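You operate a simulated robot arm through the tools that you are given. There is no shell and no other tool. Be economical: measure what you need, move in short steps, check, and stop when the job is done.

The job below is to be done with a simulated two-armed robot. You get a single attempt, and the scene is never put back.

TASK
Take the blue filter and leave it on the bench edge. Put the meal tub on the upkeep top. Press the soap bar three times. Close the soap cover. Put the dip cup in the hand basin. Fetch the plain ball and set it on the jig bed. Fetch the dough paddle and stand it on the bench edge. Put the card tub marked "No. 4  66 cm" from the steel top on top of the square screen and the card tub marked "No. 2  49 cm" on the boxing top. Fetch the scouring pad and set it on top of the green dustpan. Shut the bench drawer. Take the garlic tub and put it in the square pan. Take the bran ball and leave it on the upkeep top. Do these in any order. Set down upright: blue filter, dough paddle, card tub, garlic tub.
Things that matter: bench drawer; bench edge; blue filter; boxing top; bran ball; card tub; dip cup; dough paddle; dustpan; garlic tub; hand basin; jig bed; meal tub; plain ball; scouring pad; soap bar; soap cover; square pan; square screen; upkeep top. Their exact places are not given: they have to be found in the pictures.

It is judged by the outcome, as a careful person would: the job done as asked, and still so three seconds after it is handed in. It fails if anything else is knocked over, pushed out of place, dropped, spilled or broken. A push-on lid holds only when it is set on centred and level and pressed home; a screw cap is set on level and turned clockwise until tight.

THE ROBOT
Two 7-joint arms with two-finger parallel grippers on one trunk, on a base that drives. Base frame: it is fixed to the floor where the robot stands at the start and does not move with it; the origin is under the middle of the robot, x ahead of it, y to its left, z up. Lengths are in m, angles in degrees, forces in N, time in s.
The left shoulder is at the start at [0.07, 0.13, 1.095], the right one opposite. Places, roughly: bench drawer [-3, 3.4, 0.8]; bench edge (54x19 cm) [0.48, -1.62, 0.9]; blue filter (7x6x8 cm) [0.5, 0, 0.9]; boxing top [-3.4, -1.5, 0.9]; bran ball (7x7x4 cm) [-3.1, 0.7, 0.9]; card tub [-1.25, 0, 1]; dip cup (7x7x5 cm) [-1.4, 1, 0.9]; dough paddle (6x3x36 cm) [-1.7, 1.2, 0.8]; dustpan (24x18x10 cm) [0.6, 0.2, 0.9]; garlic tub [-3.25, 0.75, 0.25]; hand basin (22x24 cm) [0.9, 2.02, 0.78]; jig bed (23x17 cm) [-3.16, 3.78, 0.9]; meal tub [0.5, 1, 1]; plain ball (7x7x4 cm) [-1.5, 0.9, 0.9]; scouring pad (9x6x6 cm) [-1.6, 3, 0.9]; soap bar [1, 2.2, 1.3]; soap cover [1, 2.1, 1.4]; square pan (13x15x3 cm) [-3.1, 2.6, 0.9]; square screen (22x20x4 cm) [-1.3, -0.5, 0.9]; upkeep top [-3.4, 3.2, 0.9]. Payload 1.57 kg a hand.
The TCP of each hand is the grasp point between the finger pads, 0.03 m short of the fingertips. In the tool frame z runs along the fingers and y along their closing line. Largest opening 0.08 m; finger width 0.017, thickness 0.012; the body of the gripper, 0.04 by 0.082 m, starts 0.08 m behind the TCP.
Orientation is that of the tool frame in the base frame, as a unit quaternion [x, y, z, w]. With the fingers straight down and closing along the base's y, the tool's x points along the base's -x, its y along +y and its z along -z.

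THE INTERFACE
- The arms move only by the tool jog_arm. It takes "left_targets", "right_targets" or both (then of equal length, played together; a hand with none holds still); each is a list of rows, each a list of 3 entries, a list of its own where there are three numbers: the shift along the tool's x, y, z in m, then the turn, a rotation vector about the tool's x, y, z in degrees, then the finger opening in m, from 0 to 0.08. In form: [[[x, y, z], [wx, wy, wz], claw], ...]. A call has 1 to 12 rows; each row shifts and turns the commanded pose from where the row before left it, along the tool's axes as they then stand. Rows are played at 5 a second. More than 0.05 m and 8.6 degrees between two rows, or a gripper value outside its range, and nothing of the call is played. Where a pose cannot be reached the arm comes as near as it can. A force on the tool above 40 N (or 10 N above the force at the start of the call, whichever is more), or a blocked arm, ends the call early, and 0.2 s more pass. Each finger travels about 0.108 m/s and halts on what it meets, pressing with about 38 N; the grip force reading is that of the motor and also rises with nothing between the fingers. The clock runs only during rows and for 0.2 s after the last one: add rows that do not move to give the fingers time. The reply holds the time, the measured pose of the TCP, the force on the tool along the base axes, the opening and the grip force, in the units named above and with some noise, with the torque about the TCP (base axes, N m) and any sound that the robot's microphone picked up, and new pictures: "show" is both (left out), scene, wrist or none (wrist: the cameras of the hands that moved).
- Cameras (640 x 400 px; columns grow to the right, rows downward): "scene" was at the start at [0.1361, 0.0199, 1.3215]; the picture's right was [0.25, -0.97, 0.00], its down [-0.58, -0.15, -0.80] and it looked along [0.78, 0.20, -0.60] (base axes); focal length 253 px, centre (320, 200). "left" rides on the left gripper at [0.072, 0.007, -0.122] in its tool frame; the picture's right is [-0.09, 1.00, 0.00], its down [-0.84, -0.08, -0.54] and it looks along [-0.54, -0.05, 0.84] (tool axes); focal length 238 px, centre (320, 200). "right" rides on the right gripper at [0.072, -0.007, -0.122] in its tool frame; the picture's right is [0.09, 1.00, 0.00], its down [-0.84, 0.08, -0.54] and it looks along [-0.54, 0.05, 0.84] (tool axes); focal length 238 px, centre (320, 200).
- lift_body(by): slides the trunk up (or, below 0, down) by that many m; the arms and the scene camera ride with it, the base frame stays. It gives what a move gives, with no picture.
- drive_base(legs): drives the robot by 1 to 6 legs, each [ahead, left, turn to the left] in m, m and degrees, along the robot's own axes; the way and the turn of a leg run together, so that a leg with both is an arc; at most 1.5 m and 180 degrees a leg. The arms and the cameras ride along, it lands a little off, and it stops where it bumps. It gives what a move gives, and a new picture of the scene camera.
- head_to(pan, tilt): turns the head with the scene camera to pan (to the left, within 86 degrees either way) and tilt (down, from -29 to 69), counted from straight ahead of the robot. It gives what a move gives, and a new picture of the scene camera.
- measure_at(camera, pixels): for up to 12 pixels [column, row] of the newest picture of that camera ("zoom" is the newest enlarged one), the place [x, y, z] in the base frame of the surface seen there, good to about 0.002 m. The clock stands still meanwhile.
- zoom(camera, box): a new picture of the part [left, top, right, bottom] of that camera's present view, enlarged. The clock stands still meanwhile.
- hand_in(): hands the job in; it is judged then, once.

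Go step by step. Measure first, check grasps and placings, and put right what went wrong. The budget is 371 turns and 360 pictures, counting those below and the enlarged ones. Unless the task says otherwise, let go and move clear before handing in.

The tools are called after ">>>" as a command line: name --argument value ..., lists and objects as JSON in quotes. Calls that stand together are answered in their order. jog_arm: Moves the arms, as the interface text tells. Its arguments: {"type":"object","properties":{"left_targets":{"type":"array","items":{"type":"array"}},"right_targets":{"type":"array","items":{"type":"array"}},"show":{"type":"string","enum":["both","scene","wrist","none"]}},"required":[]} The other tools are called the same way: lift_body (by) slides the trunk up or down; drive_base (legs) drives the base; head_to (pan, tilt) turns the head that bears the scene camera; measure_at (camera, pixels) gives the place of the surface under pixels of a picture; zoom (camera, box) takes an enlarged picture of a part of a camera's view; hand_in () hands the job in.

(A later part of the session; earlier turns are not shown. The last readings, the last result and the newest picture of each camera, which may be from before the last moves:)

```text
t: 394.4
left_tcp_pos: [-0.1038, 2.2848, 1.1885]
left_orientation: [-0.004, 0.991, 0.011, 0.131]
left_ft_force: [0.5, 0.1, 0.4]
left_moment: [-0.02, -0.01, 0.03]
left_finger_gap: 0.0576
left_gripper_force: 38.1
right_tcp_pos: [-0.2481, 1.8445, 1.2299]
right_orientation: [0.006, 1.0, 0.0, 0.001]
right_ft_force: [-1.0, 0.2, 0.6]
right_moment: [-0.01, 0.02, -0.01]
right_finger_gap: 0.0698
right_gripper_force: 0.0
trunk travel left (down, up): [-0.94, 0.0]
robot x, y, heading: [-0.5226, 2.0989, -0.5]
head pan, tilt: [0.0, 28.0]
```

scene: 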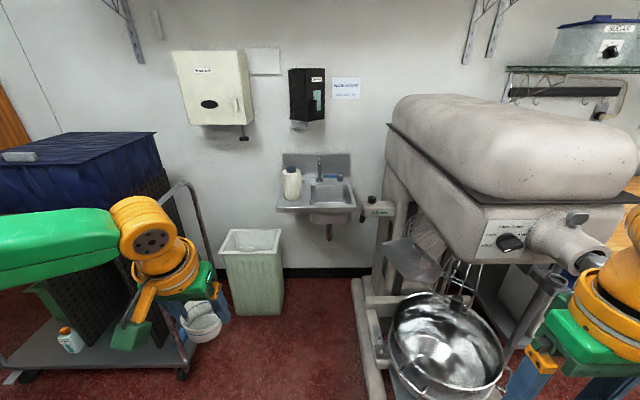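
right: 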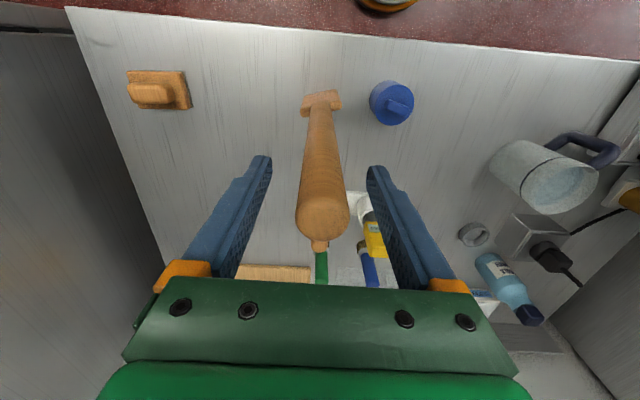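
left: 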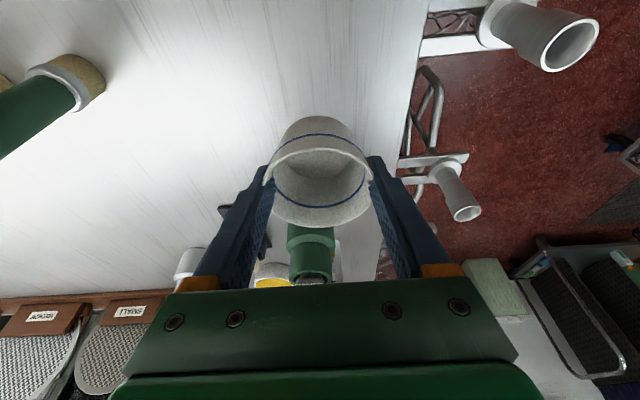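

>>> measure_at --camera "scene" --pixels '[[283, 308], [237, 312], [222, 250], [283, 252], [188, 368], [353, 285], [372, 390], [392, 262], [368, 210], [277, 210], [357, 210], [332, 195]]'

>>> measure_at --camera "scene" --pixels '[[332, 205], [315, 190], [350, 190], [318, 178], [307, 90], [294, 90], [322, 95], [299, 125], [316, 97], [335, 178], [292, 180], [320, 160]]'

>>> zoom --camera "scene" --box '[260, 60, 400, 240]'

```text
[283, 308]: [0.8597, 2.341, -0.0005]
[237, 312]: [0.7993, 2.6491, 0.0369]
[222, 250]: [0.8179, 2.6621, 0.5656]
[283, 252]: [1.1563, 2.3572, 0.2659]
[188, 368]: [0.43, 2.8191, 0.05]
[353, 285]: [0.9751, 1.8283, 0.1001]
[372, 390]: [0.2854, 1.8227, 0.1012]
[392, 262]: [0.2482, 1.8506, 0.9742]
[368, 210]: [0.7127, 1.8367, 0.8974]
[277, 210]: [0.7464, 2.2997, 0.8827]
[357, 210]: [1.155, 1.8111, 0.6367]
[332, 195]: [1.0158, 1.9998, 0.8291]
```

```text
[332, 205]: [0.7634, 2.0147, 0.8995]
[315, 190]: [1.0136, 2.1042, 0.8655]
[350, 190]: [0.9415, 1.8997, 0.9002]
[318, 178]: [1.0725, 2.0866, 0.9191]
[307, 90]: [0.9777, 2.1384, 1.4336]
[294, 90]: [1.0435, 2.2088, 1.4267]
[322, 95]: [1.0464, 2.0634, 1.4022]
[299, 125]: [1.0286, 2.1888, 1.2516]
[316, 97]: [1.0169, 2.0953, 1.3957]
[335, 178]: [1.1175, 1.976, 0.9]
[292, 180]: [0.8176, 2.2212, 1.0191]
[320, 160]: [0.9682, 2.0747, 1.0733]
```

```text
2.22 times, centred on (330, 150) of scene
```

zoom: 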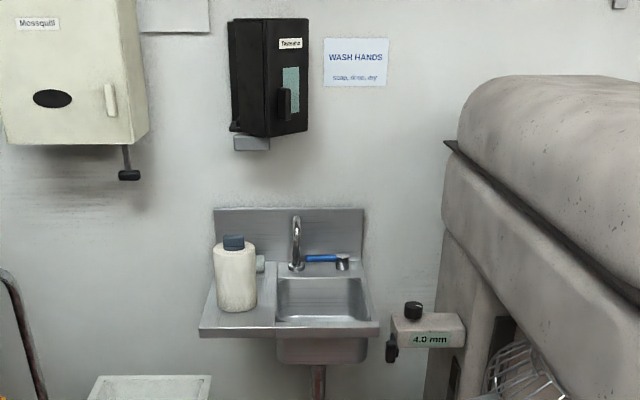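

Geometry is clear: basin interior about x 0.79–1.02, y 1.91–2.10, faucet spout at (0.97,2.075,1.07). I'll retract the right arm, lower the trunk and drive in at an angle.

>>> jog_arm --right_targets '[[[0.04, 0.02, 0], [0, 0, 0], 0.03], [[0.04, 0.02, 0], [0, 0, 0], 0.0], [[0.02, 0.02, 0], [0, 0, 0], 0.0]]' --left_targets '[[[0.02, -0.03, 0], [0, 0, 0], 0.045], [[0.02, -0.03, 0], [0, 0, 0], 0.045], [[0, -0.03, 0], [0, 0, 0], 0.045]]' --show "none"

>>> drive_base --legs '[[0.3, 0.07, 0], [0.3, 0, 0]]'

>>> zoom --camera "scene" --box '[120, 0, 520, 250]'

```text
t: 395.2
left_tcp_pos: [-0.1402, 2.1951, 1.1739]
left_orientation: [-0.007, 0.991, 0.01, 0.13]
left_ft_force: [0.6, -0.2, 0.2]
left_moment: [0.02, 0.02, 0.01]
left_finger_gap: 0.0574
left_gripper_force: 37.8
right_tcp_pos: [-0.3451, 1.9052, 1.2286]
right_orientation: [0.006, 1.0, -0.001, -0.001]
right_ft_force: [6.7, -1.8, 8.6]
right_moment: [0.0, 1.4, 0.22]
right_finger_gap: 0.0
right_gripper_force: 21.6
trunk travel left (down, up): [-0.94, 0.0]
robot x, y, heading: [-0.5234, 2.0964, -0.8]
head pan, tilt: [0.0, 28.0]
```

```text
t: 399.0
left_tcp_pos: [0.465, 2.2509, 1.176]
left_orientation: [-0.001, 0.991, 0.011, 0.132]
left_ft_force: [-0.4, -0.2, -1.5]
left_moment: [-0.01, -0.02, -0.03]
left_finger_gap: 0.0575
left_gripper_force: 38.0
right_tcp_pos: [0.2586, 1.963, 1.2297]
right_orientation: [0.011, 1.0, 0.0, 0.002]
right_ft_force: [1.7, 2.0, 3.1]
right_moment: [-0.16, 0.37, -0.04]
right_finger_gap: 0.0
right_gripper_force: 21.6
trunk travel left (down, up): [-0.94, 0.0]
robot x, y, heading: [0.0888, 2.1612, -1.2]
head pan, tilt: [0.0, 28.0]
```

scene: 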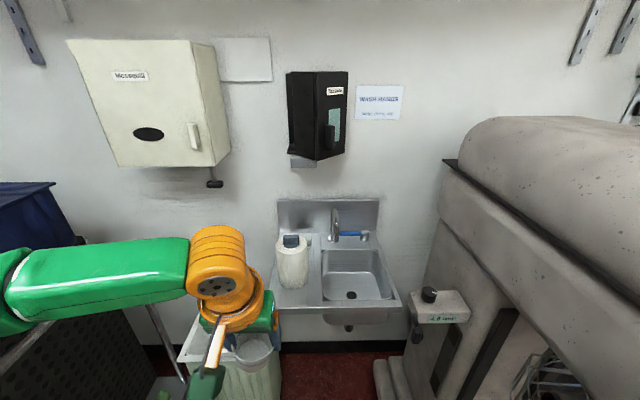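

```text
1.60 times, centred on (320, 125) of scene
```

zoom: 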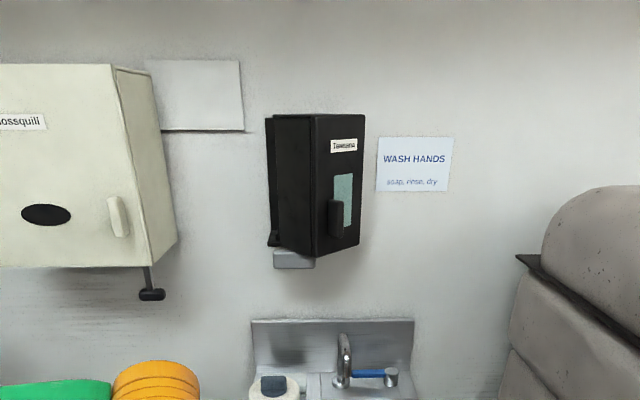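

The dispenser's cover is hinged on its right and stands about 45° open. I'll ease the right hand off the trunk, then drive in turning 20° right.

>>> jog_arm --right_targets '[[[-0.03, -0.02, 0], [0, 0, 0], 0.0], [[-0.02, 0, 0], [0, 0, 0], 0.0]]' --show "none"

>>> drive_base --legs '[[0.28, 0, 0], [0, 0, -19]]'

>>> head_to --pan 10 --tilt 40

```text
t: 399.6
left_tcp_pos: [0.4665, 2.2511, 1.1762]
left_orientation: [0.0, 0.991, 0.01, 0.13]
left_ft_force: [0.2, 0.4, -0.5]
left_moment: [-0.01, 0.0, 0.01]
left_finger_gap: 0.0577
left_gripper_force: 38.3
right_tcp_pos: [0.3114, 1.9426, 1.2283]
right_orientation: [0.01, 1.0, 0.001, 0.001]
right_ft_force: [-0.2, -0.3, 0.6]
right_moment: [0.01, -0.03, 0.01]
right_finger_gap: 0.0001
right_gripper_force: 21.5
trunk travel left (down, up): [-0.94, 0.0]
robot x, y, heading: [0.0841, 2.1569, -1.2]
head pan, tilt: [0.0, 28.0]
```

```text
t: 402.6
left_tcp_pos: [0.7603, 2.1254, 1.1743]
left_orientation: [0.16, 0.978, -0.014, 0.131]
left_ft_force: [0.4, 0.7, -0.8]
left_moment: [0.0, -0.02, -0.02]
left_finger_gap: 0.0577
left_gripper_force: 37.9
right_tcp_pos: [0.5125, 1.8832, 1.2294]
right_orientation: [0.174, 0.985, -0.002, 0.0]
right_ft_force: [0.6, 0.1, 0.3]
right_moment: [0.02, 0.0, -0.04]
right_finger_gap: 0.0001
right_gripper_force: 21.6
trunk travel left (down, up): [-0.94, 0.0]
robot x, y, heading: [0.3696, 2.1515, -19.9]
head pan, tilt: [0.0, 28.0]
```

scene: 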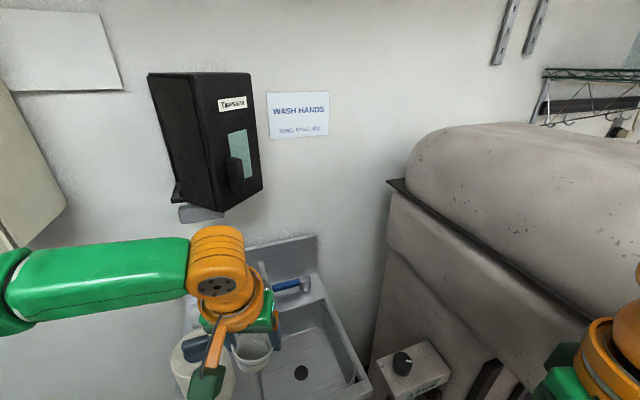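

```text
t: 403.3
left_tcp_pos: [0.761, 2.1251, 1.1749]
left_orientation: [0.159, 0.978, -0.015, 0.131]
left_ft_force: [-0.9, 0.3, -0.4]
left_moment: [-0.02, 0.0, -0.01]
left_finger_gap: 0.0577
left_gripper_force: 38.3
right_tcp_pos: [0.5141, 1.8838, 1.2305]
right_orientation: [0.173, 0.985, -0.003, 0.0]
right_ft_force: [-0.4, 0.1, -0.3]
right_moment: [-0.01, -0.01, -0.03]
right_finger_gap: 0.0001
right_gripper_force: 21.5
trunk travel left (down, up): [-0.94, 0.0]
robot x, y, heading: [0.3675, 2.1522, -20.0]
head pan, tilt: [10.0, 40.0]
```

scene: 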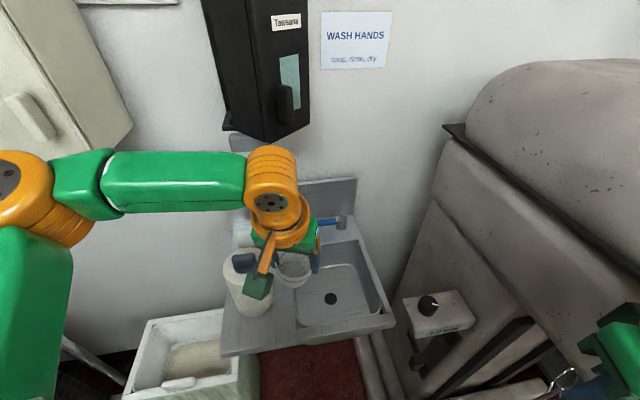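

>>> measure_at --camera "scene" --pixels '[[330, 299], [300, 326], [383, 308], [312, 300], [370, 300], [350, 270], [345, 320], [292, 265], [330, 220], [245, 305], [330, 285], [240, 275]]'

```text
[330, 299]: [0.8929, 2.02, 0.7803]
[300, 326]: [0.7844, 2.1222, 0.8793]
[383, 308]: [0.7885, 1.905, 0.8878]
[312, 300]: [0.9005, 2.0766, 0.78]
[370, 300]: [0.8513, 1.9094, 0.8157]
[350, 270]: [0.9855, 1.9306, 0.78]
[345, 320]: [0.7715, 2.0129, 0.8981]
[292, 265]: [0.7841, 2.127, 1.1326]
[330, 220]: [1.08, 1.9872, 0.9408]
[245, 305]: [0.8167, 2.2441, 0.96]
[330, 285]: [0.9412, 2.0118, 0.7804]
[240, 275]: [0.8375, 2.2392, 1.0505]
```

Target cup spot (0.86, 2.03), floor 0.78. I'll shift the left hand forward and right, and drive 0.05 closer.

>>> jog_arm --left_targets '[[[-0.0212, -0.019, 0.0157], [0, 0, 0], 0.045], [[-0.0212, -0.019, 0.0157], [0, 0, 0], 0.045], [[-0.0212, -0.019, 0.0157], [0, 0, 0], 0.045], [[0, 0, 0], [0, 0, 0], 0.045]]' --show "none"

>>> drive_base --legs '[[0.05, 0, 0]]'

```text
t: 404.3
left_tcp_pos: [0.7986, 2.1298, 1.1512]
left_orientation: [0.16, 0.978, -0.015, 0.131]
left_ft_force: [0.4, 0.4, 0.3]
left_moment: [-0.01, -0.01, 0.0]
left_finger_gap: 0.0578
left_gripper_force: 37.8
left hand out of reach, approached as far as the arm can: row 1, 2, 3
right_tcp_pos: [0.5138, 1.8831, 1.2307]
right_orientation: [0.174, 0.985, -0.002, 0.0]
right_ft_force: [0.5, 0.2, 0.4]
right_moment: [-0.02, -0.02, -0.02]
right_finger_gap: 0.0002
right_gripper_force: 21.3
trunk travel left (down, up): [-0.94, 0.0]
robot x, y, heading: [0.3674, 2.1486, -20.0]
head pan, tilt: [10.0, 40.0]
```

```text
t: 405.2
left_tcp_pos: [0.8423, 2.1277, 1.1539]
left_orientation: [0.158, 0.978, -0.021, 0.133]
left_ft_force: [-0.6, -0.2, -0.5]
left_moment: [0.01, 0.01, -0.02]
left_finger_gap: 0.0577
left_gripper_force: 38.0
right_tcp_pos: [0.557, 1.8822, 1.2346]
right_orientation: [0.172, 0.985, -0.01, 0.004]
right_ft_force: [-0.7, -0.3, 0.2]
right_moment: [0.0, 0.03, 0.0]
right_finger_gap: 0.0
right_gripper_force: 21.1
trunk travel left (down, up): [-0.94, 0.0]
robot x, y, heading: [0.4155, 2.1363, -19.8]
head pan, tilt: [10.0, 40.0]
```

scene: 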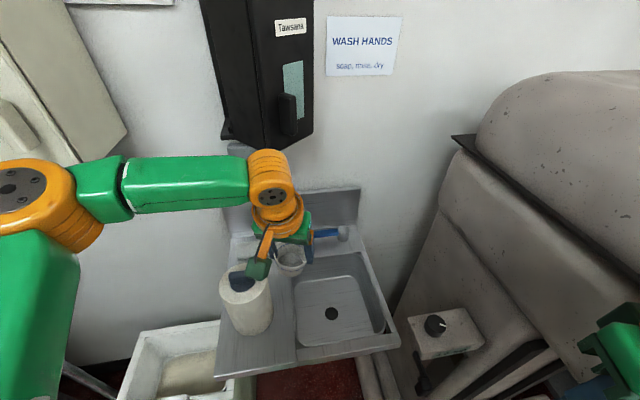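

>>> measure_at --camera "scene" --pixels '[[458, 138], [470, 160], [600, 280], [500, 330], [480, 345], [560, 330]]'

>>> drive_base --legs '[[0, 0, -12]]'

```text
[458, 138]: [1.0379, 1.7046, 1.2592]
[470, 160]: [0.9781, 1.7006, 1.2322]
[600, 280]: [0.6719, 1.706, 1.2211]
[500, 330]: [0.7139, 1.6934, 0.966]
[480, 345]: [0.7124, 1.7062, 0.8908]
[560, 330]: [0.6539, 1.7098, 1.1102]
```

```text
t: 406.6
left_tcp_pos: [0.8521, 2.0557, 1.1495]
left_orientation: [0.239, 0.962, -0.036, 0.128]
left_ft_force: [0.7, -0.1, -0.6]
left_moment: [0.0, 0.01, 0.02]
left_finger_gap: 0.0574
left_gripper_force: 38.3
right_tcp_pos: [0.5297, 1.8632, 1.2344]
right_orientation: [0.254, 0.967, -0.014, -0.001]
right_ft_force: [0.5, 0.8, -0.6]
right_moment: [0.02, 0.01, -0.02]
right_finger_gap: 0.0
right_gripper_force: 21.7
trunk travel left (down, up): [-0.94, 0.0]
robot x, y, heading: [0.4257, 2.1294, -29.5]
head pan, tilt: [10.0, 40.0]
stopped in leg 1: the robot was blocked; the commanded pose is now the measured one
```

scene: 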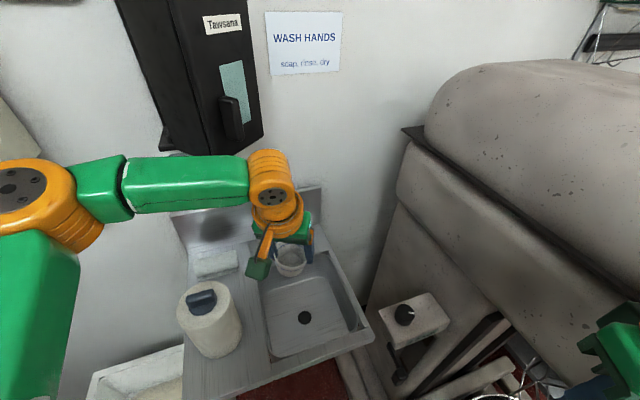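

The turn was blocked slightly but the hand is over the basin at (0.852,2.056). Lowering by arm 0.1, then trunk.

>>> jog_arm --left_targets '[[[0.0086, 0, 0.032], [0, 0, 0], 0.045], [[0.0086, 0, 0.032], [0, 0, 0], 0.045], [[0.0086, 0, 0.032], [0, 0, 0], 0.045], [[0, 0, 0], [0, 0, 0], 0.045]]' --show "none"

>>> lift_body --by -0.16

>>> head_to --pan 8 --tilt 42

```text
t: 407.8
left_tcp_pos: [0.8515, 2.0805, 1.0607]
left_orientation: [0.241, 0.962, -0.036, 0.127]
left_ft_force: [0.4, -0.1, 0.1]
left_moment: [0.05, 0.0, 0.02]
left_finger_gap: 0.0582
left_gripper_force: 37.8
left hand out of reach, approached as far as the arm can: row 1, 2, 3
right_tcp_pos: [0.5298, 1.8623, 1.2346]
right_orientation: [0.253, 0.967, -0.014, -0.001]
right_ft_force: [0.0, 0.3, -0.5]
right_moment: [0.01, 0.01, 0.03]
right_finger_gap: 0.0002
right_gripper_force: 21.0
trunk travel left (down, up): [-0.94, 0.0]
robot x, y, heading: [0.4248, 2.1324, -29.6]
head pan, tilt: [10.0, 40.0]
stopped in row 4 (left hand): the arm was blocked; the commanded pose is now the measured one
```

```text
t: 409.6
left_tcp_pos: [0.8409, 2.0797, 0.9048]
left_orientation: [0.24, 0.961, -0.037, 0.133]
left_ft_force: [-0.1, 0.4, 0.0]
left_moment: [-0.01, -0.02, 0.0]
left_finger_gap: 0.0579
left_gripper_force: 38.0
right_tcp_pos: [0.5173, 1.8623, 1.0763]
right_orientation: [0.255, 0.967, -0.012, 0.003]
right_ft_force: [0.0, -0.3, 0.6]
right_moment: [0.04, -0.01, 0.0]
right_finger_gap: 0.0001
right_gripper_force: 21.0
trunk travel left (down, up): [-0.78, 0.16]
robot x, y, heading: [0.4227, 2.1293, -29.8]
head pan, tilt: [10.0, 40.0]
```

```text
t: 410.3
left_tcp_pos: [0.8409, 2.0793, 0.9044]
left_orientation: [0.241, 0.961, -0.037, 0.133]
left_ft_force: [0.4, 0.2, -0.4]
left_moment: [-0.04, 0.03, 0.01]
left_finger_gap: 0.058
left_gripper_force: 38.5
right_tcp_pos: [0.5175, 1.8622, 1.0768]
right_orientation: [0.255, 0.967, -0.012, 0.005]
right_ft_force: [0.7, -0.5, -0.8]
right_moment: [-0.03, -0.02, -0.02]
right_finger_gap: 0.0
right_gripper_force: 21.1
trunk travel left (down, up): [-0.78, 0.16]
robot x, y, heading: [0.4194, 2.1335, -29.8]
head pan, tilt: [8.0, 42.0]
```

scene: 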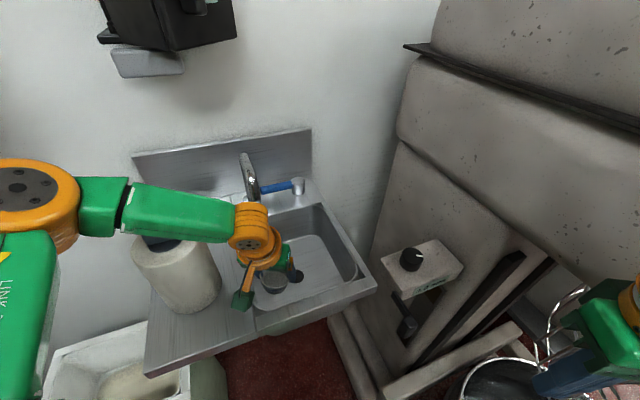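

>>> zoom --camera "scene" --box '[100, 130, 400, 330]'

>>> measure_at --camera "zoom" --pixels '[[165, 270], [120, 230], [200, 180], [250, 200], [360, 300], [345, 320], [110, 250], [215, 300], [300, 260], [90, 130]]'

```text
2.00 times, centred on (250, 230) of scene
```

zoom: 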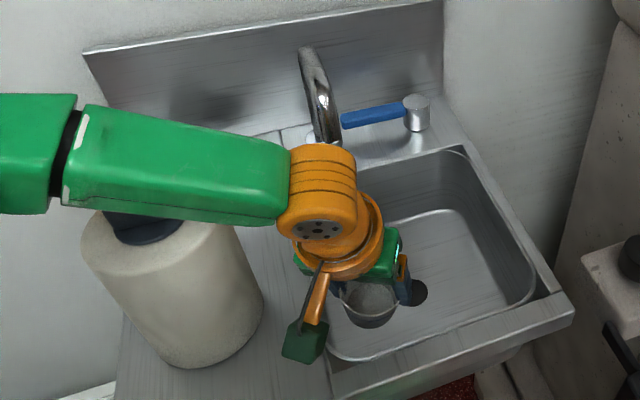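

```text
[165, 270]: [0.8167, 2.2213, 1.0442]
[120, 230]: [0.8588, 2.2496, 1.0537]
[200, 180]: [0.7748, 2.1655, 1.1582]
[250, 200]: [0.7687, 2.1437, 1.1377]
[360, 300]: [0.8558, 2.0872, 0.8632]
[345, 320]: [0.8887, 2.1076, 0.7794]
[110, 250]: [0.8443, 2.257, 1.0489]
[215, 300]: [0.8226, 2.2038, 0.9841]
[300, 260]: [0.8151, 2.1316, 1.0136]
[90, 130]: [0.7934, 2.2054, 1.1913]
```

The forearm runs close to the soap bottle. I'll move the hand away from it, toward the basin middle, before lowering further.

>>> jog_arm --left_targets '[[[0, -0.02, 0], [0, 0, 0], 0.045], [[0, -0.02, 0], [0, 0, 0], 0.045], [[0, -0.02, 0], [0, 0, 0], 0.045], [[-0.015, 0, 0.004], [0, 0, 0], 0.045]]' --show "scene"

```text
t: 411.3
left_tcp_pos: [0.8268, 2.069, 0.9283]
left_orientation: [0.242, 0.96, -0.038, 0.133]
left_ft_force: [-0.9, -0.5, -0.4]
left_moment: [0.04, 0.01, -0.03]
left_finger_gap: 0.0578
left_gripper_force: 37.8
left hand out of reach, approached as far as the arm can: row 1, 2, 3, 4
right_tcp_pos: [0.5164, 1.8617, 1.0774]
right_orientation: [0.255, 0.967, -0.013, 0.004]
right_ft_force: [0.2, -0.1, -0.3]
right_moment: [0.01, 0.03, -0.04]
right_finger_gap: 0.0
right_gripper_force: 21.8
trunk travel left (down, up): [-0.78, 0.16]
robot x, y, heading: [0.4218, 2.1306, -29.6]
head pan, tilt: [8.0, 42.0]
```

scene: 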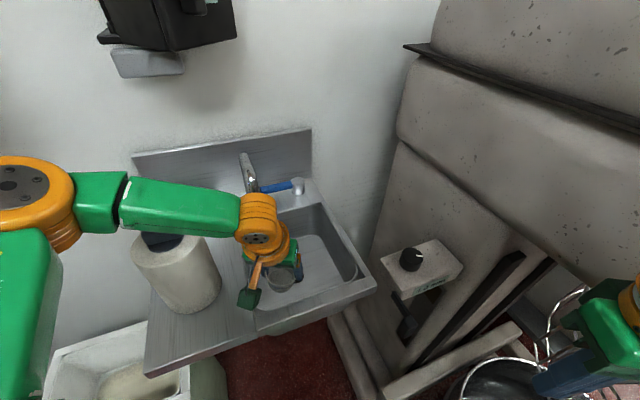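

The left arm cannot reach inward past the bottle safely. I'll raise up and back out, do the soap with the right hand first, and transfer the cup to the right hand later.

>>> lift_body --by 0.16

>>> drive_base --legs '[[-0.15, 0, 0], [0, 0, 29.5]]'

>>> head_to --pan -5 --tilt 8

>>> zoom --camera "scene" --box '[240, 80, 480, 260]'

```text
t: 413.1
left_tcp_pos: [0.8285, 2.0702, 1.0879]
left_orientation: [0.242, 0.961, -0.037, 0.132]
left_ft_force: [0.1, 1.2, -0.1]
left_moment: [-0.01, -0.04, -0.02]
left_finger_gap: 0.0577
left_gripper_force: 37.6
right_tcp_pos: [0.5185, 1.8626, 1.236]
right_orientation: [0.255, 0.967, -0.012, 0.004]
right_ft_force: [-0.4, 0.0, 0.5]
right_moment: [-0.05, 0.0, -0.01]
right_finger_gap: 0.0
right_gripper_force: 22.1
trunk travel left (down, up): [-0.94, 0.0]
robot x, y, heading: [0.4218, 2.1349, -29.8]
head pan, tilt: [8.0, 42.0]
```

```text
t: 415.9
left_tcp_pos: [0.6881, 2.3294, 1.0851]
left_orientation: [-0.008, 0.991, 0.01, 0.132]
left_ft_force: [0.6, 0.1, 0.5]
left_moment: [-0.01, -0.03, 0.0]
left_finger_gap: 0.0581
left_gripper_force: 38.2
right_tcp_pos: [0.519, 1.9932, 1.2285]
right_orientation: [0.003, 1.0, 0.001, 0.0]
right_ft_force: [0.2, -0.7, -0.1]
right_moment: [-0.03, 0.0, 0.01]
right_finger_gap: 0.0
right_gripper_force: 21.4
trunk travel left (down, up): [-0.94, 0.0]
robot x, y, heading: [0.2932, 2.2064, -0.4]
head pan, tilt: [8.0, 42.0]
```

scene: 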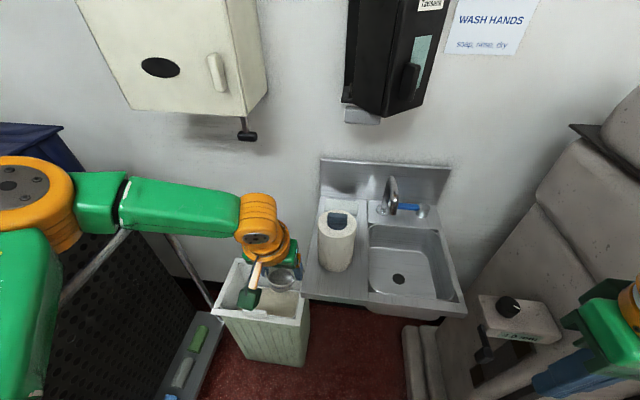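

```text
t: 416.9
left_tcp_pos: [0.6879, 2.3303, 1.0865]
left_orientation: [-0.008, 0.991, 0.009, 0.131]
left_ft_force: [-0.6, 0.4, -0.2]
left_moment: [-0.02, 0.01, -0.02]
left_finger_gap: 0.058
left_gripper_force: 38.3
right_tcp_pos: [0.5192, 1.9947, 1.2291]
right_orientation: [0.002, 1.0, -0.001, 0.001]
right_ft_force: [-1.0, -1.0, 0.4]
right_moment: [0.03, -0.01, -0.02]
right_finger_gap: 0.0
right_gripper_force: 21.1
trunk travel left (down, up): [-0.94, 0.0]
robot x, y, heading: [0.2944, 2.2106, -0.5]
head pan, tilt: [-5.0, 8.0]
```

scene: 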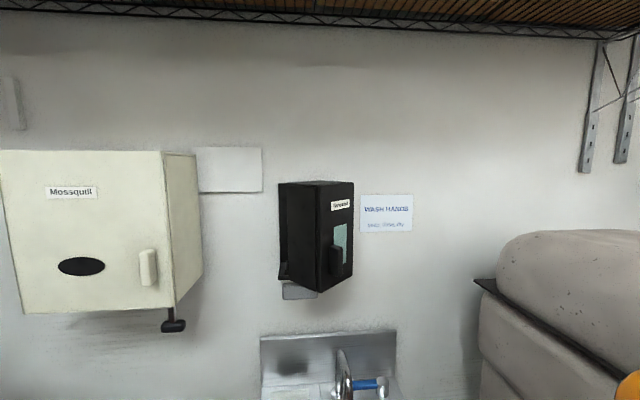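

```text
2.22 times, centred on (360, 170) of scene
```

zoom: 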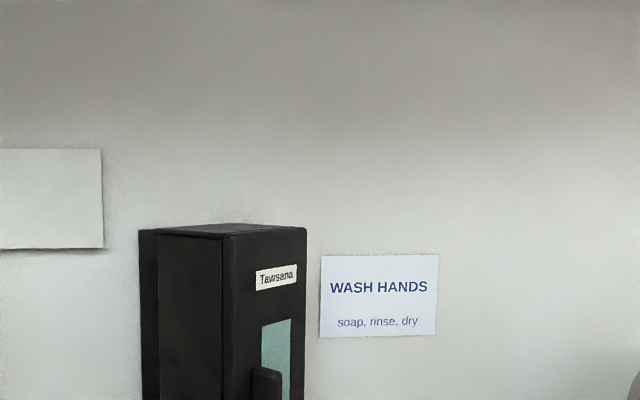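

Zoom precisely on the dispenser and measure.

>>> zoom --camera "scene" --box '[260, 170, 380, 310]'

>>> measure_at --camera "zoom" --pixels '[[95, 60], [170, 70], [250, 60], [95, 280], [160, 200], [200, 240], [215, 120], [270, 200], [275, 120], [215, 300], [120, 330], [160, 330]]'

>>> measure_at --camera "zoom" --pixels '[[120, 200], [85, 200], [185, 300], [180, 45], [285, 50], [228, 250], [240, 215], [140, 350], [110, 340], [185, 335], [280, 280], [130, 280]]'

```text
2.86 times, centred on (320, 240) of scene
```

zoom: 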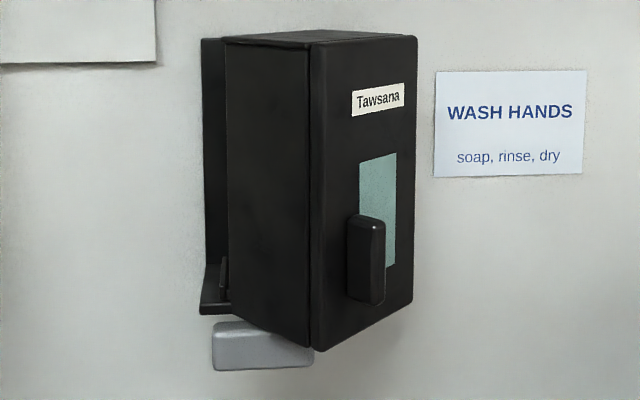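

```text
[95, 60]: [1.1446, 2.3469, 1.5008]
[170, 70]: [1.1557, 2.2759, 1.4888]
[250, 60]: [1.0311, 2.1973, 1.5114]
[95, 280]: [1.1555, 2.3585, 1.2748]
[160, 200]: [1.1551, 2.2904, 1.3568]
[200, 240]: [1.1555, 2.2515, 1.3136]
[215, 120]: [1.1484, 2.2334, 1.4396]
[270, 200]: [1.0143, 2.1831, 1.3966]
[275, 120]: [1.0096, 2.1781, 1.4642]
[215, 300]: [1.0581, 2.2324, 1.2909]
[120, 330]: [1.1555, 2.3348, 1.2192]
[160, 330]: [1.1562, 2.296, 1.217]
```

```text
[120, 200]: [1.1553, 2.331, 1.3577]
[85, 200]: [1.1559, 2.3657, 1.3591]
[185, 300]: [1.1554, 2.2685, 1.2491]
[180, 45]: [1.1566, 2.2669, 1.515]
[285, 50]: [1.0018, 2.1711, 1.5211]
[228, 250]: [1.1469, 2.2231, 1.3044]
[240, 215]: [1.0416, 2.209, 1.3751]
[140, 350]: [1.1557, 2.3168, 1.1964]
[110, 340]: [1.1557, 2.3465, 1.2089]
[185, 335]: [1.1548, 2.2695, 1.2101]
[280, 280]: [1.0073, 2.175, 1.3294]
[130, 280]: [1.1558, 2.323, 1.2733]
```

>>> measure_at --camera "zoom" --pixels '[[225, 345], [260, 345], [300, 350], [240, 328], [260, 362], [308, 365], [325, 200], [400, 60], [408, 290], [365, 260], [345, 120], [330, 330]]'

```text
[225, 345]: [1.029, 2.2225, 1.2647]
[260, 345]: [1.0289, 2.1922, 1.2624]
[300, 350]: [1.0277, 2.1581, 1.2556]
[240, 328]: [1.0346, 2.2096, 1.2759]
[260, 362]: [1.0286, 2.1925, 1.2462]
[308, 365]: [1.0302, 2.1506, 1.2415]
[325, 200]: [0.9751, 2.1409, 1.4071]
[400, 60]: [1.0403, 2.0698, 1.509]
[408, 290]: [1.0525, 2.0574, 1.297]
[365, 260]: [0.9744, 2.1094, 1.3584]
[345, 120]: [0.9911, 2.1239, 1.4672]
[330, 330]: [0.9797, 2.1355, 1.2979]
```

The soap bar's front face is at x 1.0285, y 2.15–2.23, z 1.24–1.275; the cover's free edge is at (0.976, 2.14). I'll turn the right tool horizontal while extending it forward.

>>> jog_arm --right_targets '[[[-0.03, 0.012, 0], [0, -8.2, 0], 0], [[-0.0297, 0.012, 0.0042], [0, -8.2, 0], 0], [[-0.0288, 0.012, 0.0083], [0, -8.2, 0], 0], [[-0.0274, 0.012, 0.0122], [0, -8.2, 0], 0], [[-0.0254, 0.012, 0.0159], [0, -8.2, 0], 0], [[-0.023, 0.012, 0.0193], [0, -8.2, 0], 0], [[-0.0201, 0.012, 0.0223], [0, -8.2, 0], 0], [[-0.0168, 0.012, 0.0249], [0, -8.2, 0], 0], [[-0.0132, 0.012, 0.027], [0, -8.2, 0], 0], [[-0.0093, 0.012, 0.0285], [0, -8.2, 0], 0], [[-0.0052, 0.012, 0.0295], [0, -8, 0], 0]]' --left_targets '[[[0, 0.02, 0], [0, 0, 0], 0.045], [[0, 0.02, 0], [0, 0, 0], 0.045], [[0, 0.02, 0], [0, 0, 0], 0.045], [[0, 0, 0], [0, 0, 0], 0.045], [[0, 0, 0], [0, 0, 0], 0.045], [[0, 0, 0], [0, 0, 0], 0.045], [[0, 0, 0], [0, 0, 0], 0.045], [[0, 0, 0], [0, 0, 0], 0.045], [[0, 0, 0], [0, 0, 0], 0.045], [[0, 0, 0], [0, 0, 0], 0.045], [[0, 0, 0], [0, 0, 0], 0.045]]' --show "scene"

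```text
t: 419.3
left_tcp_pos: [0.6886, 2.3917, 1.0843]
left_orientation: [-0.009, 0.991, 0.008, 0.131]
left_ft_force: [-0.4, -0.9, 0.1]
left_moment: [0.03, 0.02, -0.03]
left_finger_gap: 0.058
left_gripper_force: 38.1
right_tcp_pos: [0.8485, 2.1429, 1.2433]
right_orientation: [0.002, 0.707, -0.002, 0.707]
right_ft_force: [0.5, -0.7, 0.5]
right_moment: [0.0, 0.0, -0.02]
right_finger_gap: 0.0004
right_gripper_force: 21.6
right hand out of reach, approached as far as the arm can: row 11
trunk travel left (down, up): [-0.94, 0.0]
robot x, y, heading: [0.2909, 2.2066, -0.3]
head pan, tilt: [-5.0, 8.0]
```

scene: 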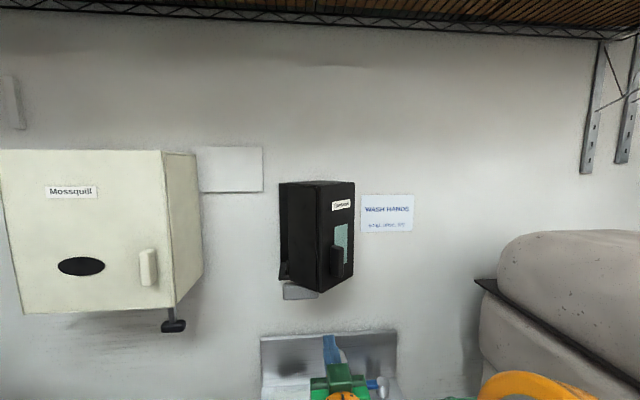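

The right tool is horizontal. I'll raise it 0.012, retract the left hand, and drive to just short of the bar.

>>> jog_arm --right_targets '[[[-0.006, 0, 0], [0, 0, 0], 0], [[-0.006, 0, 0], [0, 0, 0], 0], [[0, 0, 0], [0, 0, 0], 0]]' --left_targets '[[[0.048, 0, -0.012], [0, 0, 0], 0.045], [[0.048, 0, -0.012], [0, 0, 0], 0.045], [[0, 0, 0], [0, 0, 0], 0.045]]' --show "none"

>>> drive_base --legs '[[0.12, 0.047, 0.3]]'

>>> head_to --pan 0 --tilt 18

```text
t: 420.1
left_tcp_pos: [0.5932, 2.3879, 1.0826]
left_orientation: [-0.008, 0.991, 0.009, 0.131]
left_ft_force: [0.7, -1.1, 0.0]
left_moment: [0.03, -0.01, -0.01]
left_finger_gap: 0.0578
left_gripper_force: 38.5
right_tcp_pos: [0.848, 2.1402, 1.2546]
right_orientation: [0.002, 0.706, -0.001, 0.708]
right_ft_force: [0.1, 0.0, 0.5]
right_moment: [0.01, -0.01, 0.0]
right_finger_gap: 0.0
right_gripper_force: 21.8
trunk travel left (down, up): [-0.94, 0.0]
robot x, y, heading: [0.2916, 2.2069, -0.4]
head pan, tilt: [-5.0, 8.0]
```

```text
t: 421.4
left_tcp_pos: [0.7048, 2.4342, 1.0852]
left_orientation: [-0.01, 0.991, 0.01, 0.132]
left_ft_force: [-0.8, 0.3, -0.2]
left_moment: [-0.01, 0.0, 0.04]
left_finger_gap: 0.058
left_gripper_force: 38.0
right_tcp_pos: [0.9603, 2.1864, 1.2562]
right_orientation: [0.0, 0.705, 0.001, 0.709]
right_ft_force: [-0.5, 0.0, 0.4]
right_moment: [-0.04, 0.01, -0.02]
right_finger_gap: 0.0002
right_gripper_force: 21.0
trunk travel left (down, up): [-0.94, 0.0]
robot x, y, heading: [0.4076, 2.2505, -0.3]
head pan, tilt: [-5.0, 8.0]
```

scene: 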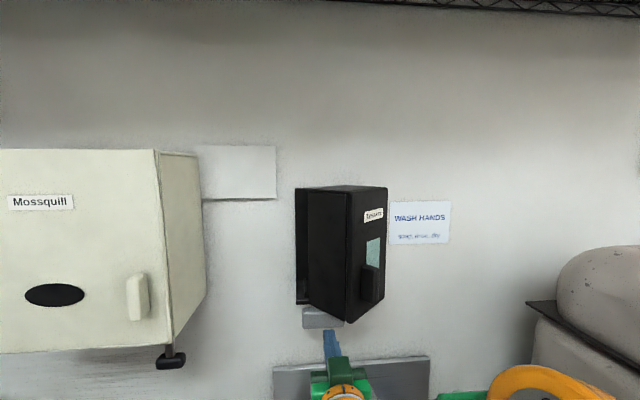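

```text
t: 422.1
left_tcp_pos: [0.7077, 2.4351, 1.0833]
left_orientation: [-0.01, 0.991, 0.009, 0.131]
left_ft_force: [-0.1, 0.7, 0.7]
left_moment: [-0.04, 0.03, 0.0]
left_finger_gap: 0.0576
left_gripper_force: 37.9
right_tcp_pos: [0.9655, 2.1872, 1.2565]
right_orientation: [0.0, 0.706, 0.0, 0.708]
right_ft_force: [0.2, -0.2, 0.4]
right_moment: [0.01, 0.03, 0.0]
right_finger_gap: 0.0
right_gripper_force: 21.3
trunk travel left (down, up): [-0.94, 0.0]
robot x, y, heading: [0.4105, 2.255, -0.3]
head pan, tilt: [0.0, 18.0]
```

scene: 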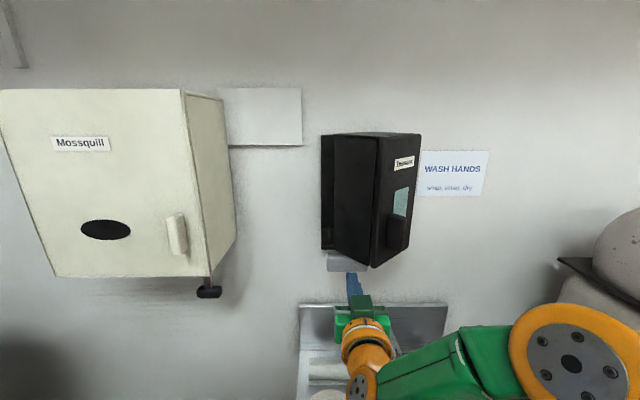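

>>> jog_arm --right_targets '[[[0, 0.003, 0.015], [0, 0, 0], 0], [[0, 0, 0.012], [0, 0, 0], 0], [[0, 0, 0], [0, 0, 0], 0]]' --show "none"

>>> zoom --camera "scene" --box '[290, 120, 450, 320]'

```text
t: 422.9
left_tcp_pos: [0.7081, 2.4359, 1.0841]
left_orientation: [-0.01, 0.991, 0.009, 0.131]
left_ft_force: [0.4, 0.2, -0.7]
left_moment: [0.0, 0.01, 0.01]
left_finger_gap: 0.0582
left_gripper_force: 37.7
right_tcp_pos: [0.9906, 2.1923, 1.2558]
right_orientation: [0.0, 0.706, 0.0, 0.708]
right_ft_force: [0.4, -0.4, -0.4]
right_moment: [-0.05, 0.01, -0.02]
right_finger_gap: 0.0
right_gripper_force: 21.2
trunk travel left (down, up): [-0.94, 0.0]
robot x, y, heading: [0.4073, 2.2519, -0.1]
head pan, tilt: [0.0, 18.0]
```

```text
2.00 times, centred on (370, 220) of scene
```

zoom: 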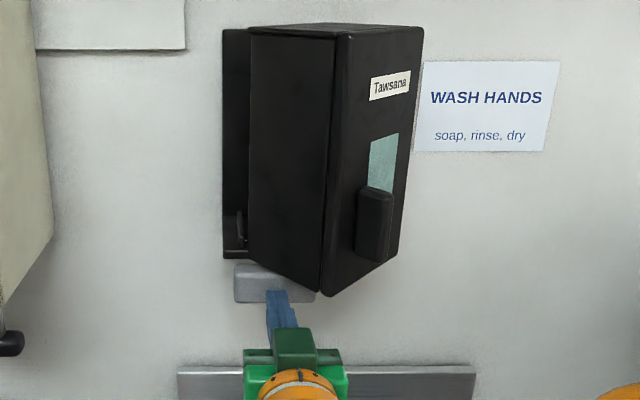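

The fingertips are right at the bar. First press.

>>> jog_arm --right_targets '[[[0, 0, 0.01], [0, 0, 0], 0], [[0, 0, 0.008], [0, 0, 0], 0], [[0, 0, 0.008], [0, 0, 0], 0], [[0, 0, 0], [0, 0, 0], 0]]' --show "none"

```text
t: 423.9
left_tcp_pos: [0.7043, 2.4352, 1.0853]
left_orientation: [-0.01, 0.991, 0.009, 0.133]
left_ft_force: [-0.8, -0.5, 0.9]
left_moment: [0.03, -0.01, -0.03]
left_finger_gap: 0.0578
left_gripper_force: 38.0
right_tcp_pos: [1.0143, 2.1902, 1.2592]
right_orientation: [0.0, 0.705, 0.0, 0.709]
right_ft_force: [-10.0, -0.7, -1.8]
right_moment: [0.0, 0.13, 0.02]
right_finger_gap: 0.0001
right_gripper_force: 21.0
trunk travel left (down, up): [-0.94, 0.0]
robot x, y, heading: [0.4148, 2.2545, -0.2]
head pan, tilt: [0.0, 18.0]
```

>>> jog_arm --right_targets '[[[0, 0, 0.006], [0, 0, 0], 0], [[0, 0, 0.004], [0, 0, 0], 0], [[0, 0, 0], [0, 0, 0], 0]]' --show "none"

```text
t: 424.7
left_tcp_pos: [0.6961, 2.4347, 1.0862]
left_orientation: [-0.011, 0.99, 0.011, 0.137]
left_ft_force: [-0.7, -1.0, 0.5]
left_moment: [0.02, 0.0, 0.03]
left_finger_gap: 0.0578
left_gripper_force: 37.7
right_tcp_pos: [1.0147, 2.1915, 1.2627]
right_orientation: [0.0, 0.703, 0.0, 0.711]
right_ft_force: [-30.4, -0.2, -17.0]
right_moment: [-0.01, 0.65, -0.01]
right_finger_gap: 0.0
right_gripper_force: 21.4
trunk travel left (down, up): [-0.94, 0.0]
robot x, y, heading: [0.4068, 2.2544, -0.3]
head pan, tilt: [0.0, 18.0]
```

The bar bottomed out (about 0.016 m travel). Release, then press twice more.

>>> jog_arm --right_targets '[[[0, 0, -0.04], [0, 0, 0], 0], [[0, 0, 0], [0, 0, 0], 0], [[0, 0, 0], [0, 0, 0], 0]]' --show "none"

>>> zoom --camera "scene" --box '[290, 120, 450, 320]'

>>> measure_at --camera "zoom" --pixels '[[250, 285], [290, 290], [245, 272], [325, 250], [340, 280]]'

```text
t: 425.5
left_tcp_pos: [0.7068, 2.4358, 1.0837]
left_orientation: [-0.01, 0.991, 0.01, 0.133]
left_ft_force: [-0.5, 0.1, 0.2]
left_moment: [0.01, 0.01, 0.0]
left_finger_gap: 0.0581
left_gripper_force: 38.0
right_tcp_pos: [0.9879, 2.1912, 1.2575]
right_orientation: [0.001, 0.705, 0.0, 0.709]
right_ft_force: [1.2, -0.6, 0.5]
right_moment: [-0.01, -0.01, 0.0]
right_finger_gap: 0.0
right_gripper_force: 20.9
trunk travel left (down, up): [-0.94, 0.0]
robot x, y, heading: [0.4108, 2.2542, -0.0]
head pan, tilt: [0.0, 18.0]
```

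```text
2.00 times, centred on (370, 220) of scene
```

zoom: 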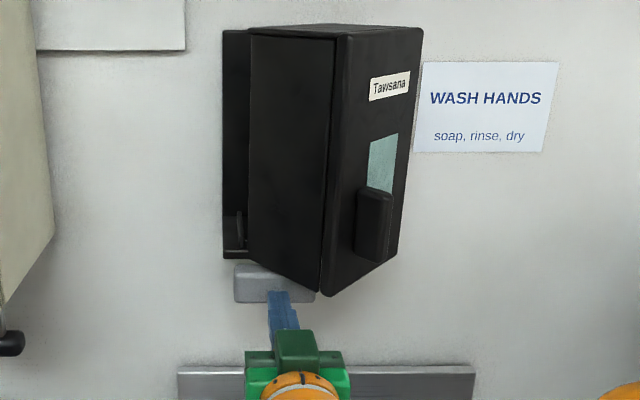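

```text
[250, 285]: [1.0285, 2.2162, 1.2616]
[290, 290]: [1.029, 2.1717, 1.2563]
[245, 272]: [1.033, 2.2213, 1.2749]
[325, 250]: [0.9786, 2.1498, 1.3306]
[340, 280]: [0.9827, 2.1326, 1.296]
```

The bar returned to 1.0285. Second press.

>>> jog_arm --right_targets '[[[0, 0, 0.012], [0, 0, 0], 0], [[0, 0, 0.012], [0, 0, 0], 0], [[0, 0, 0.007], [0, 0, 0], 0], [[0, 0, 0], [0, 0, 0], 0]]' --show "none"

>>> jog_arm --right_targets '[[[0, 0, -0.035], [0, 0, 0], 0], [[0, 0, 0], [0, 0, 0], 0], [[0, 0, 0], [0, 0, 0], 0]]' --show "none"

>>> jog_arm --right_targets '[[[0, 0, 0.012], [0, 0, 0], 0], [[0, 0, 0.012], [0, 0, 0], 0], [[0, 0, 0.007], [0, 0, 0], 0], [[0, 0, 0.003], [0, 0, 0], 0], [[0, 0, 0], [0, 0, 0], 0]]' --show "none"

>>> jog_arm --right_targets '[[[0, 0, -0.04], [0, 0, 0], 0], [[0, 0, -0.03], [0, 0, 0], 0], [[0, 0, 0], [0, 0, 0], 0]]' --show "none"

```text
t: 426.5
left_tcp_pos: [0.7026, 2.4349, 1.0852]
left_orientation: [-0.01, 0.991, 0.01, 0.134]
left_ft_force: [1.0, 0.1, 0.5]
left_moment: [0.02, 0.02, 0.0]
left_finger_gap: 0.058
left_gripper_force: 38.1
right_tcp_pos: [1.0136, 2.1897, 1.2577]
right_orientation: [0.002, 0.706, -0.001, 0.709]
right_ft_force: [-11.4, -0.7, -3.5]
right_moment: [-0.06, 0.2, 0.01]
right_finger_gap: 0.0
right_gripper_force: 21.4
trunk travel left (down, up): [-0.94, 0.0]
robot x, y, heading: [0.4135, 2.2536, -0.1]
head pan, tilt: [0.0, 18.0]
```

```text
t: 427.3
left_tcp_pos: [0.709, 2.4355, 1.0833]
left_orientation: [-0.01, 0.991, 0.009, 0.131]
left_ft_force: [-0.3, -0.3, -0.3]
left_moment: [-0.01, 0.01, 0.01]
left_finger_gap: 0.0578
left_gripper_force: 38.0
right_tcp_pos: [0.9862, 2.1906, 1.2562]
right_orientation: [0.001, 0.706, -0.001, 0.708]
right_ft_force: [-0.2, -1.1, 0.3]
right_moment: [-0.01, 0.0, -0.04]
right_finger_gap: 0.0002
right_gripper_force: 21.0
trunk travel left (down, up): [-0.94, 0.0]
robot x, y, heading: [0.4106, 2.2575, -0.1]
head pan, tilt: [0.0, 18.0]
```

```text
t: 428.5
left_tcp_pos: [0.7041, 2.4349, 1.0845]
left_orientation: [-0.01, 0.991, 0.01, 0.133]
left_ft_force: [-0.1, -0.4, -0.7]
left_moment: [0.02, 0.0, 0.01]
left_finger_gap: 0.0578
left_gripper_force: 38.0
right_tcp_pos: [1.0135, 2.1902, 1.257]
right_orientation: [0.001, 0.705, 0.0, 0.709]
right_ft_force: [-9.7, -0.3, -5.7]
right_moment: [0.01, 0.22, 0.0]
right_finger_gap: 0.0
right_gripper_force: 21.5
trunk travel left (down, up): [-0.94, 0.0]
robot x, y, heading: [0.4107, 2.2536, -0.1]
head pan, tilt: [0.0, 18.0]
```

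```text
t: 429.3
left_tcp_pos: [0.7087, 2.4351, 1.0844]
left_orientation: [-0.01, 0.991, 0.009, 0.131]
left_ft_force: [-0.4, 0.6, -0.2]
left_moment: [0.02, 0.01, -0.01]
left_finger_gap: 0.058
left_gripper_force: 38.9
right_tcp_pos: [0.9485, 2.1905, 1.2536]
right_orientation: [0.001, 0.706, -0.001, 0.708]
right_ft_force: [-0.1, -0.2, 0.6]
right_moment: [-0.01, 0.0, 0.02]
right_finger_gap: 0.0003
right_gripper_force: 21.2
trunk travel left (down, up): [-0.94, 0.0]
robot x, y, heading: [0.4093, 2.2522, -0.1]
head pan, tilt: [0.0, 18.0]
```

Three presses are done. Now I'll position the fingertips in front of the cover's free edge (y ≈ 2.135, z ≈ 1.305).

>>> jog_arm --right_targets '[[[0, -0.02, -0.03], [0, 0, 0], 0], [[-0.025, -0.02, 0], [0, 0, 0], 0], [[-0.025, -0.015, 0], [0, 0, 0], 0], [[0, 0, 0], [0, 0, 0], 0]]' --show "none"

>>> zoom --camera "scene" --box '[290, 120, 450, 320]'

```text
t: 430.3
left_tcp_pos: [0.7081, 2.4358, 1.0837]
left_orientation: [-0.01, 0.991, 0.009, 0.132]
left_ft_force: [-0.5, -0.3, -0.5]
left_moment: [-0.01, -0.01, 0.0]
left_finger_gap: 0.0578
left_gripper_force: 37.4
right_tcp_pos: [0.9184, 2.1402, 1.3083]
right_orientation: [0.0, 0.707, -0.001, 0.707]
right_ft_force: [0.7, 0.2, 0.0]
right_moment: [0.0, 0.0, -0.01]
right_finger_gap: 0.0001
right_gripper_force: 21.4
right hand out of reach, approached as far as the arm can: row 2
trunk travel left (down, up): [-0.94, 0.0]
robot x, y, heading: [0.4056, 2.2534, -0.2]
head pan, tilt: [0.0, 18.0]
```

```text
2.00 times, centred on (370, 220) of scene
```

zoom: 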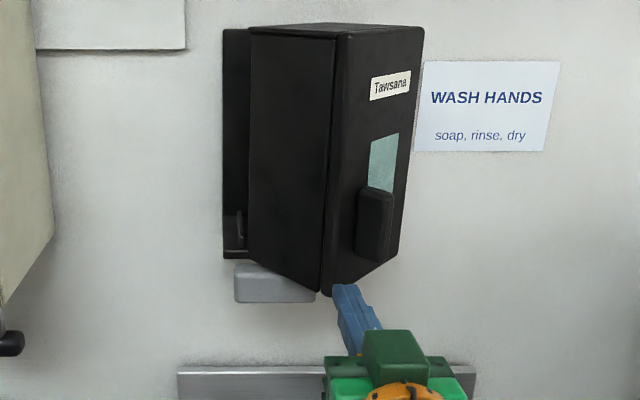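

>>> jog_arm --right_targets '[[[0, -0.003, 0.02], [0, 0, 0], 0], [[0, 0, 0.02], [0, 0, 0], 0], [[0, 0, 0.02], [0, 0, 0], 0], [[0, 0, 0.02], [0, 0, 0], 0], [[0, 0, 0], [0, 0, 0], 0]]' --show "none"

>>> zoom --camera "scene" --box '[290, 120, 450, 320]'

```text
t: 431.0
left_tcp_pos: [0.6938, 2.4382, 1.087]
left_orientation: [-0.009, 0.99, 0.008, 0.139]
left_ft_force: [-0.2, 0.1, 0.6]
left_moment: [0.0, -0.03, 0.0]
left_finger_gap: 0.058
left_gripper_force: 38.2
right_tcp_pos: [0.9433, 2.15, 1.3151]
right_orientation: [-0.004, 0.709, 0.0, 0.705]
right_ft_force: [-21.2, 4.0, 1.4]
right_moment: [-0.01, -0.2, 0.2]
right_finger_gap: 0.0
right_gripper_force: 21.1
right hand out of reach, approached as far as the arm can: row 1, 2
trunk travel left (down, up): [-0.94, 0.0]
robot x, y, heading: [0.4124, 2.2534, -0.1]
head pan, tilt: [0.0, 18.0]
stopped in row 3 (right hand): the force on the tool passed its limit at 50 N (the readings are from after the stop); the commanded pose is now the measured one
```

```text
2.00 times, centred on (370, 220) of scene
```

zoom: 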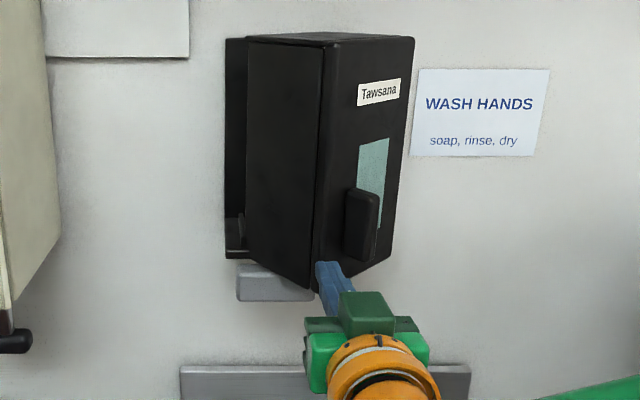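

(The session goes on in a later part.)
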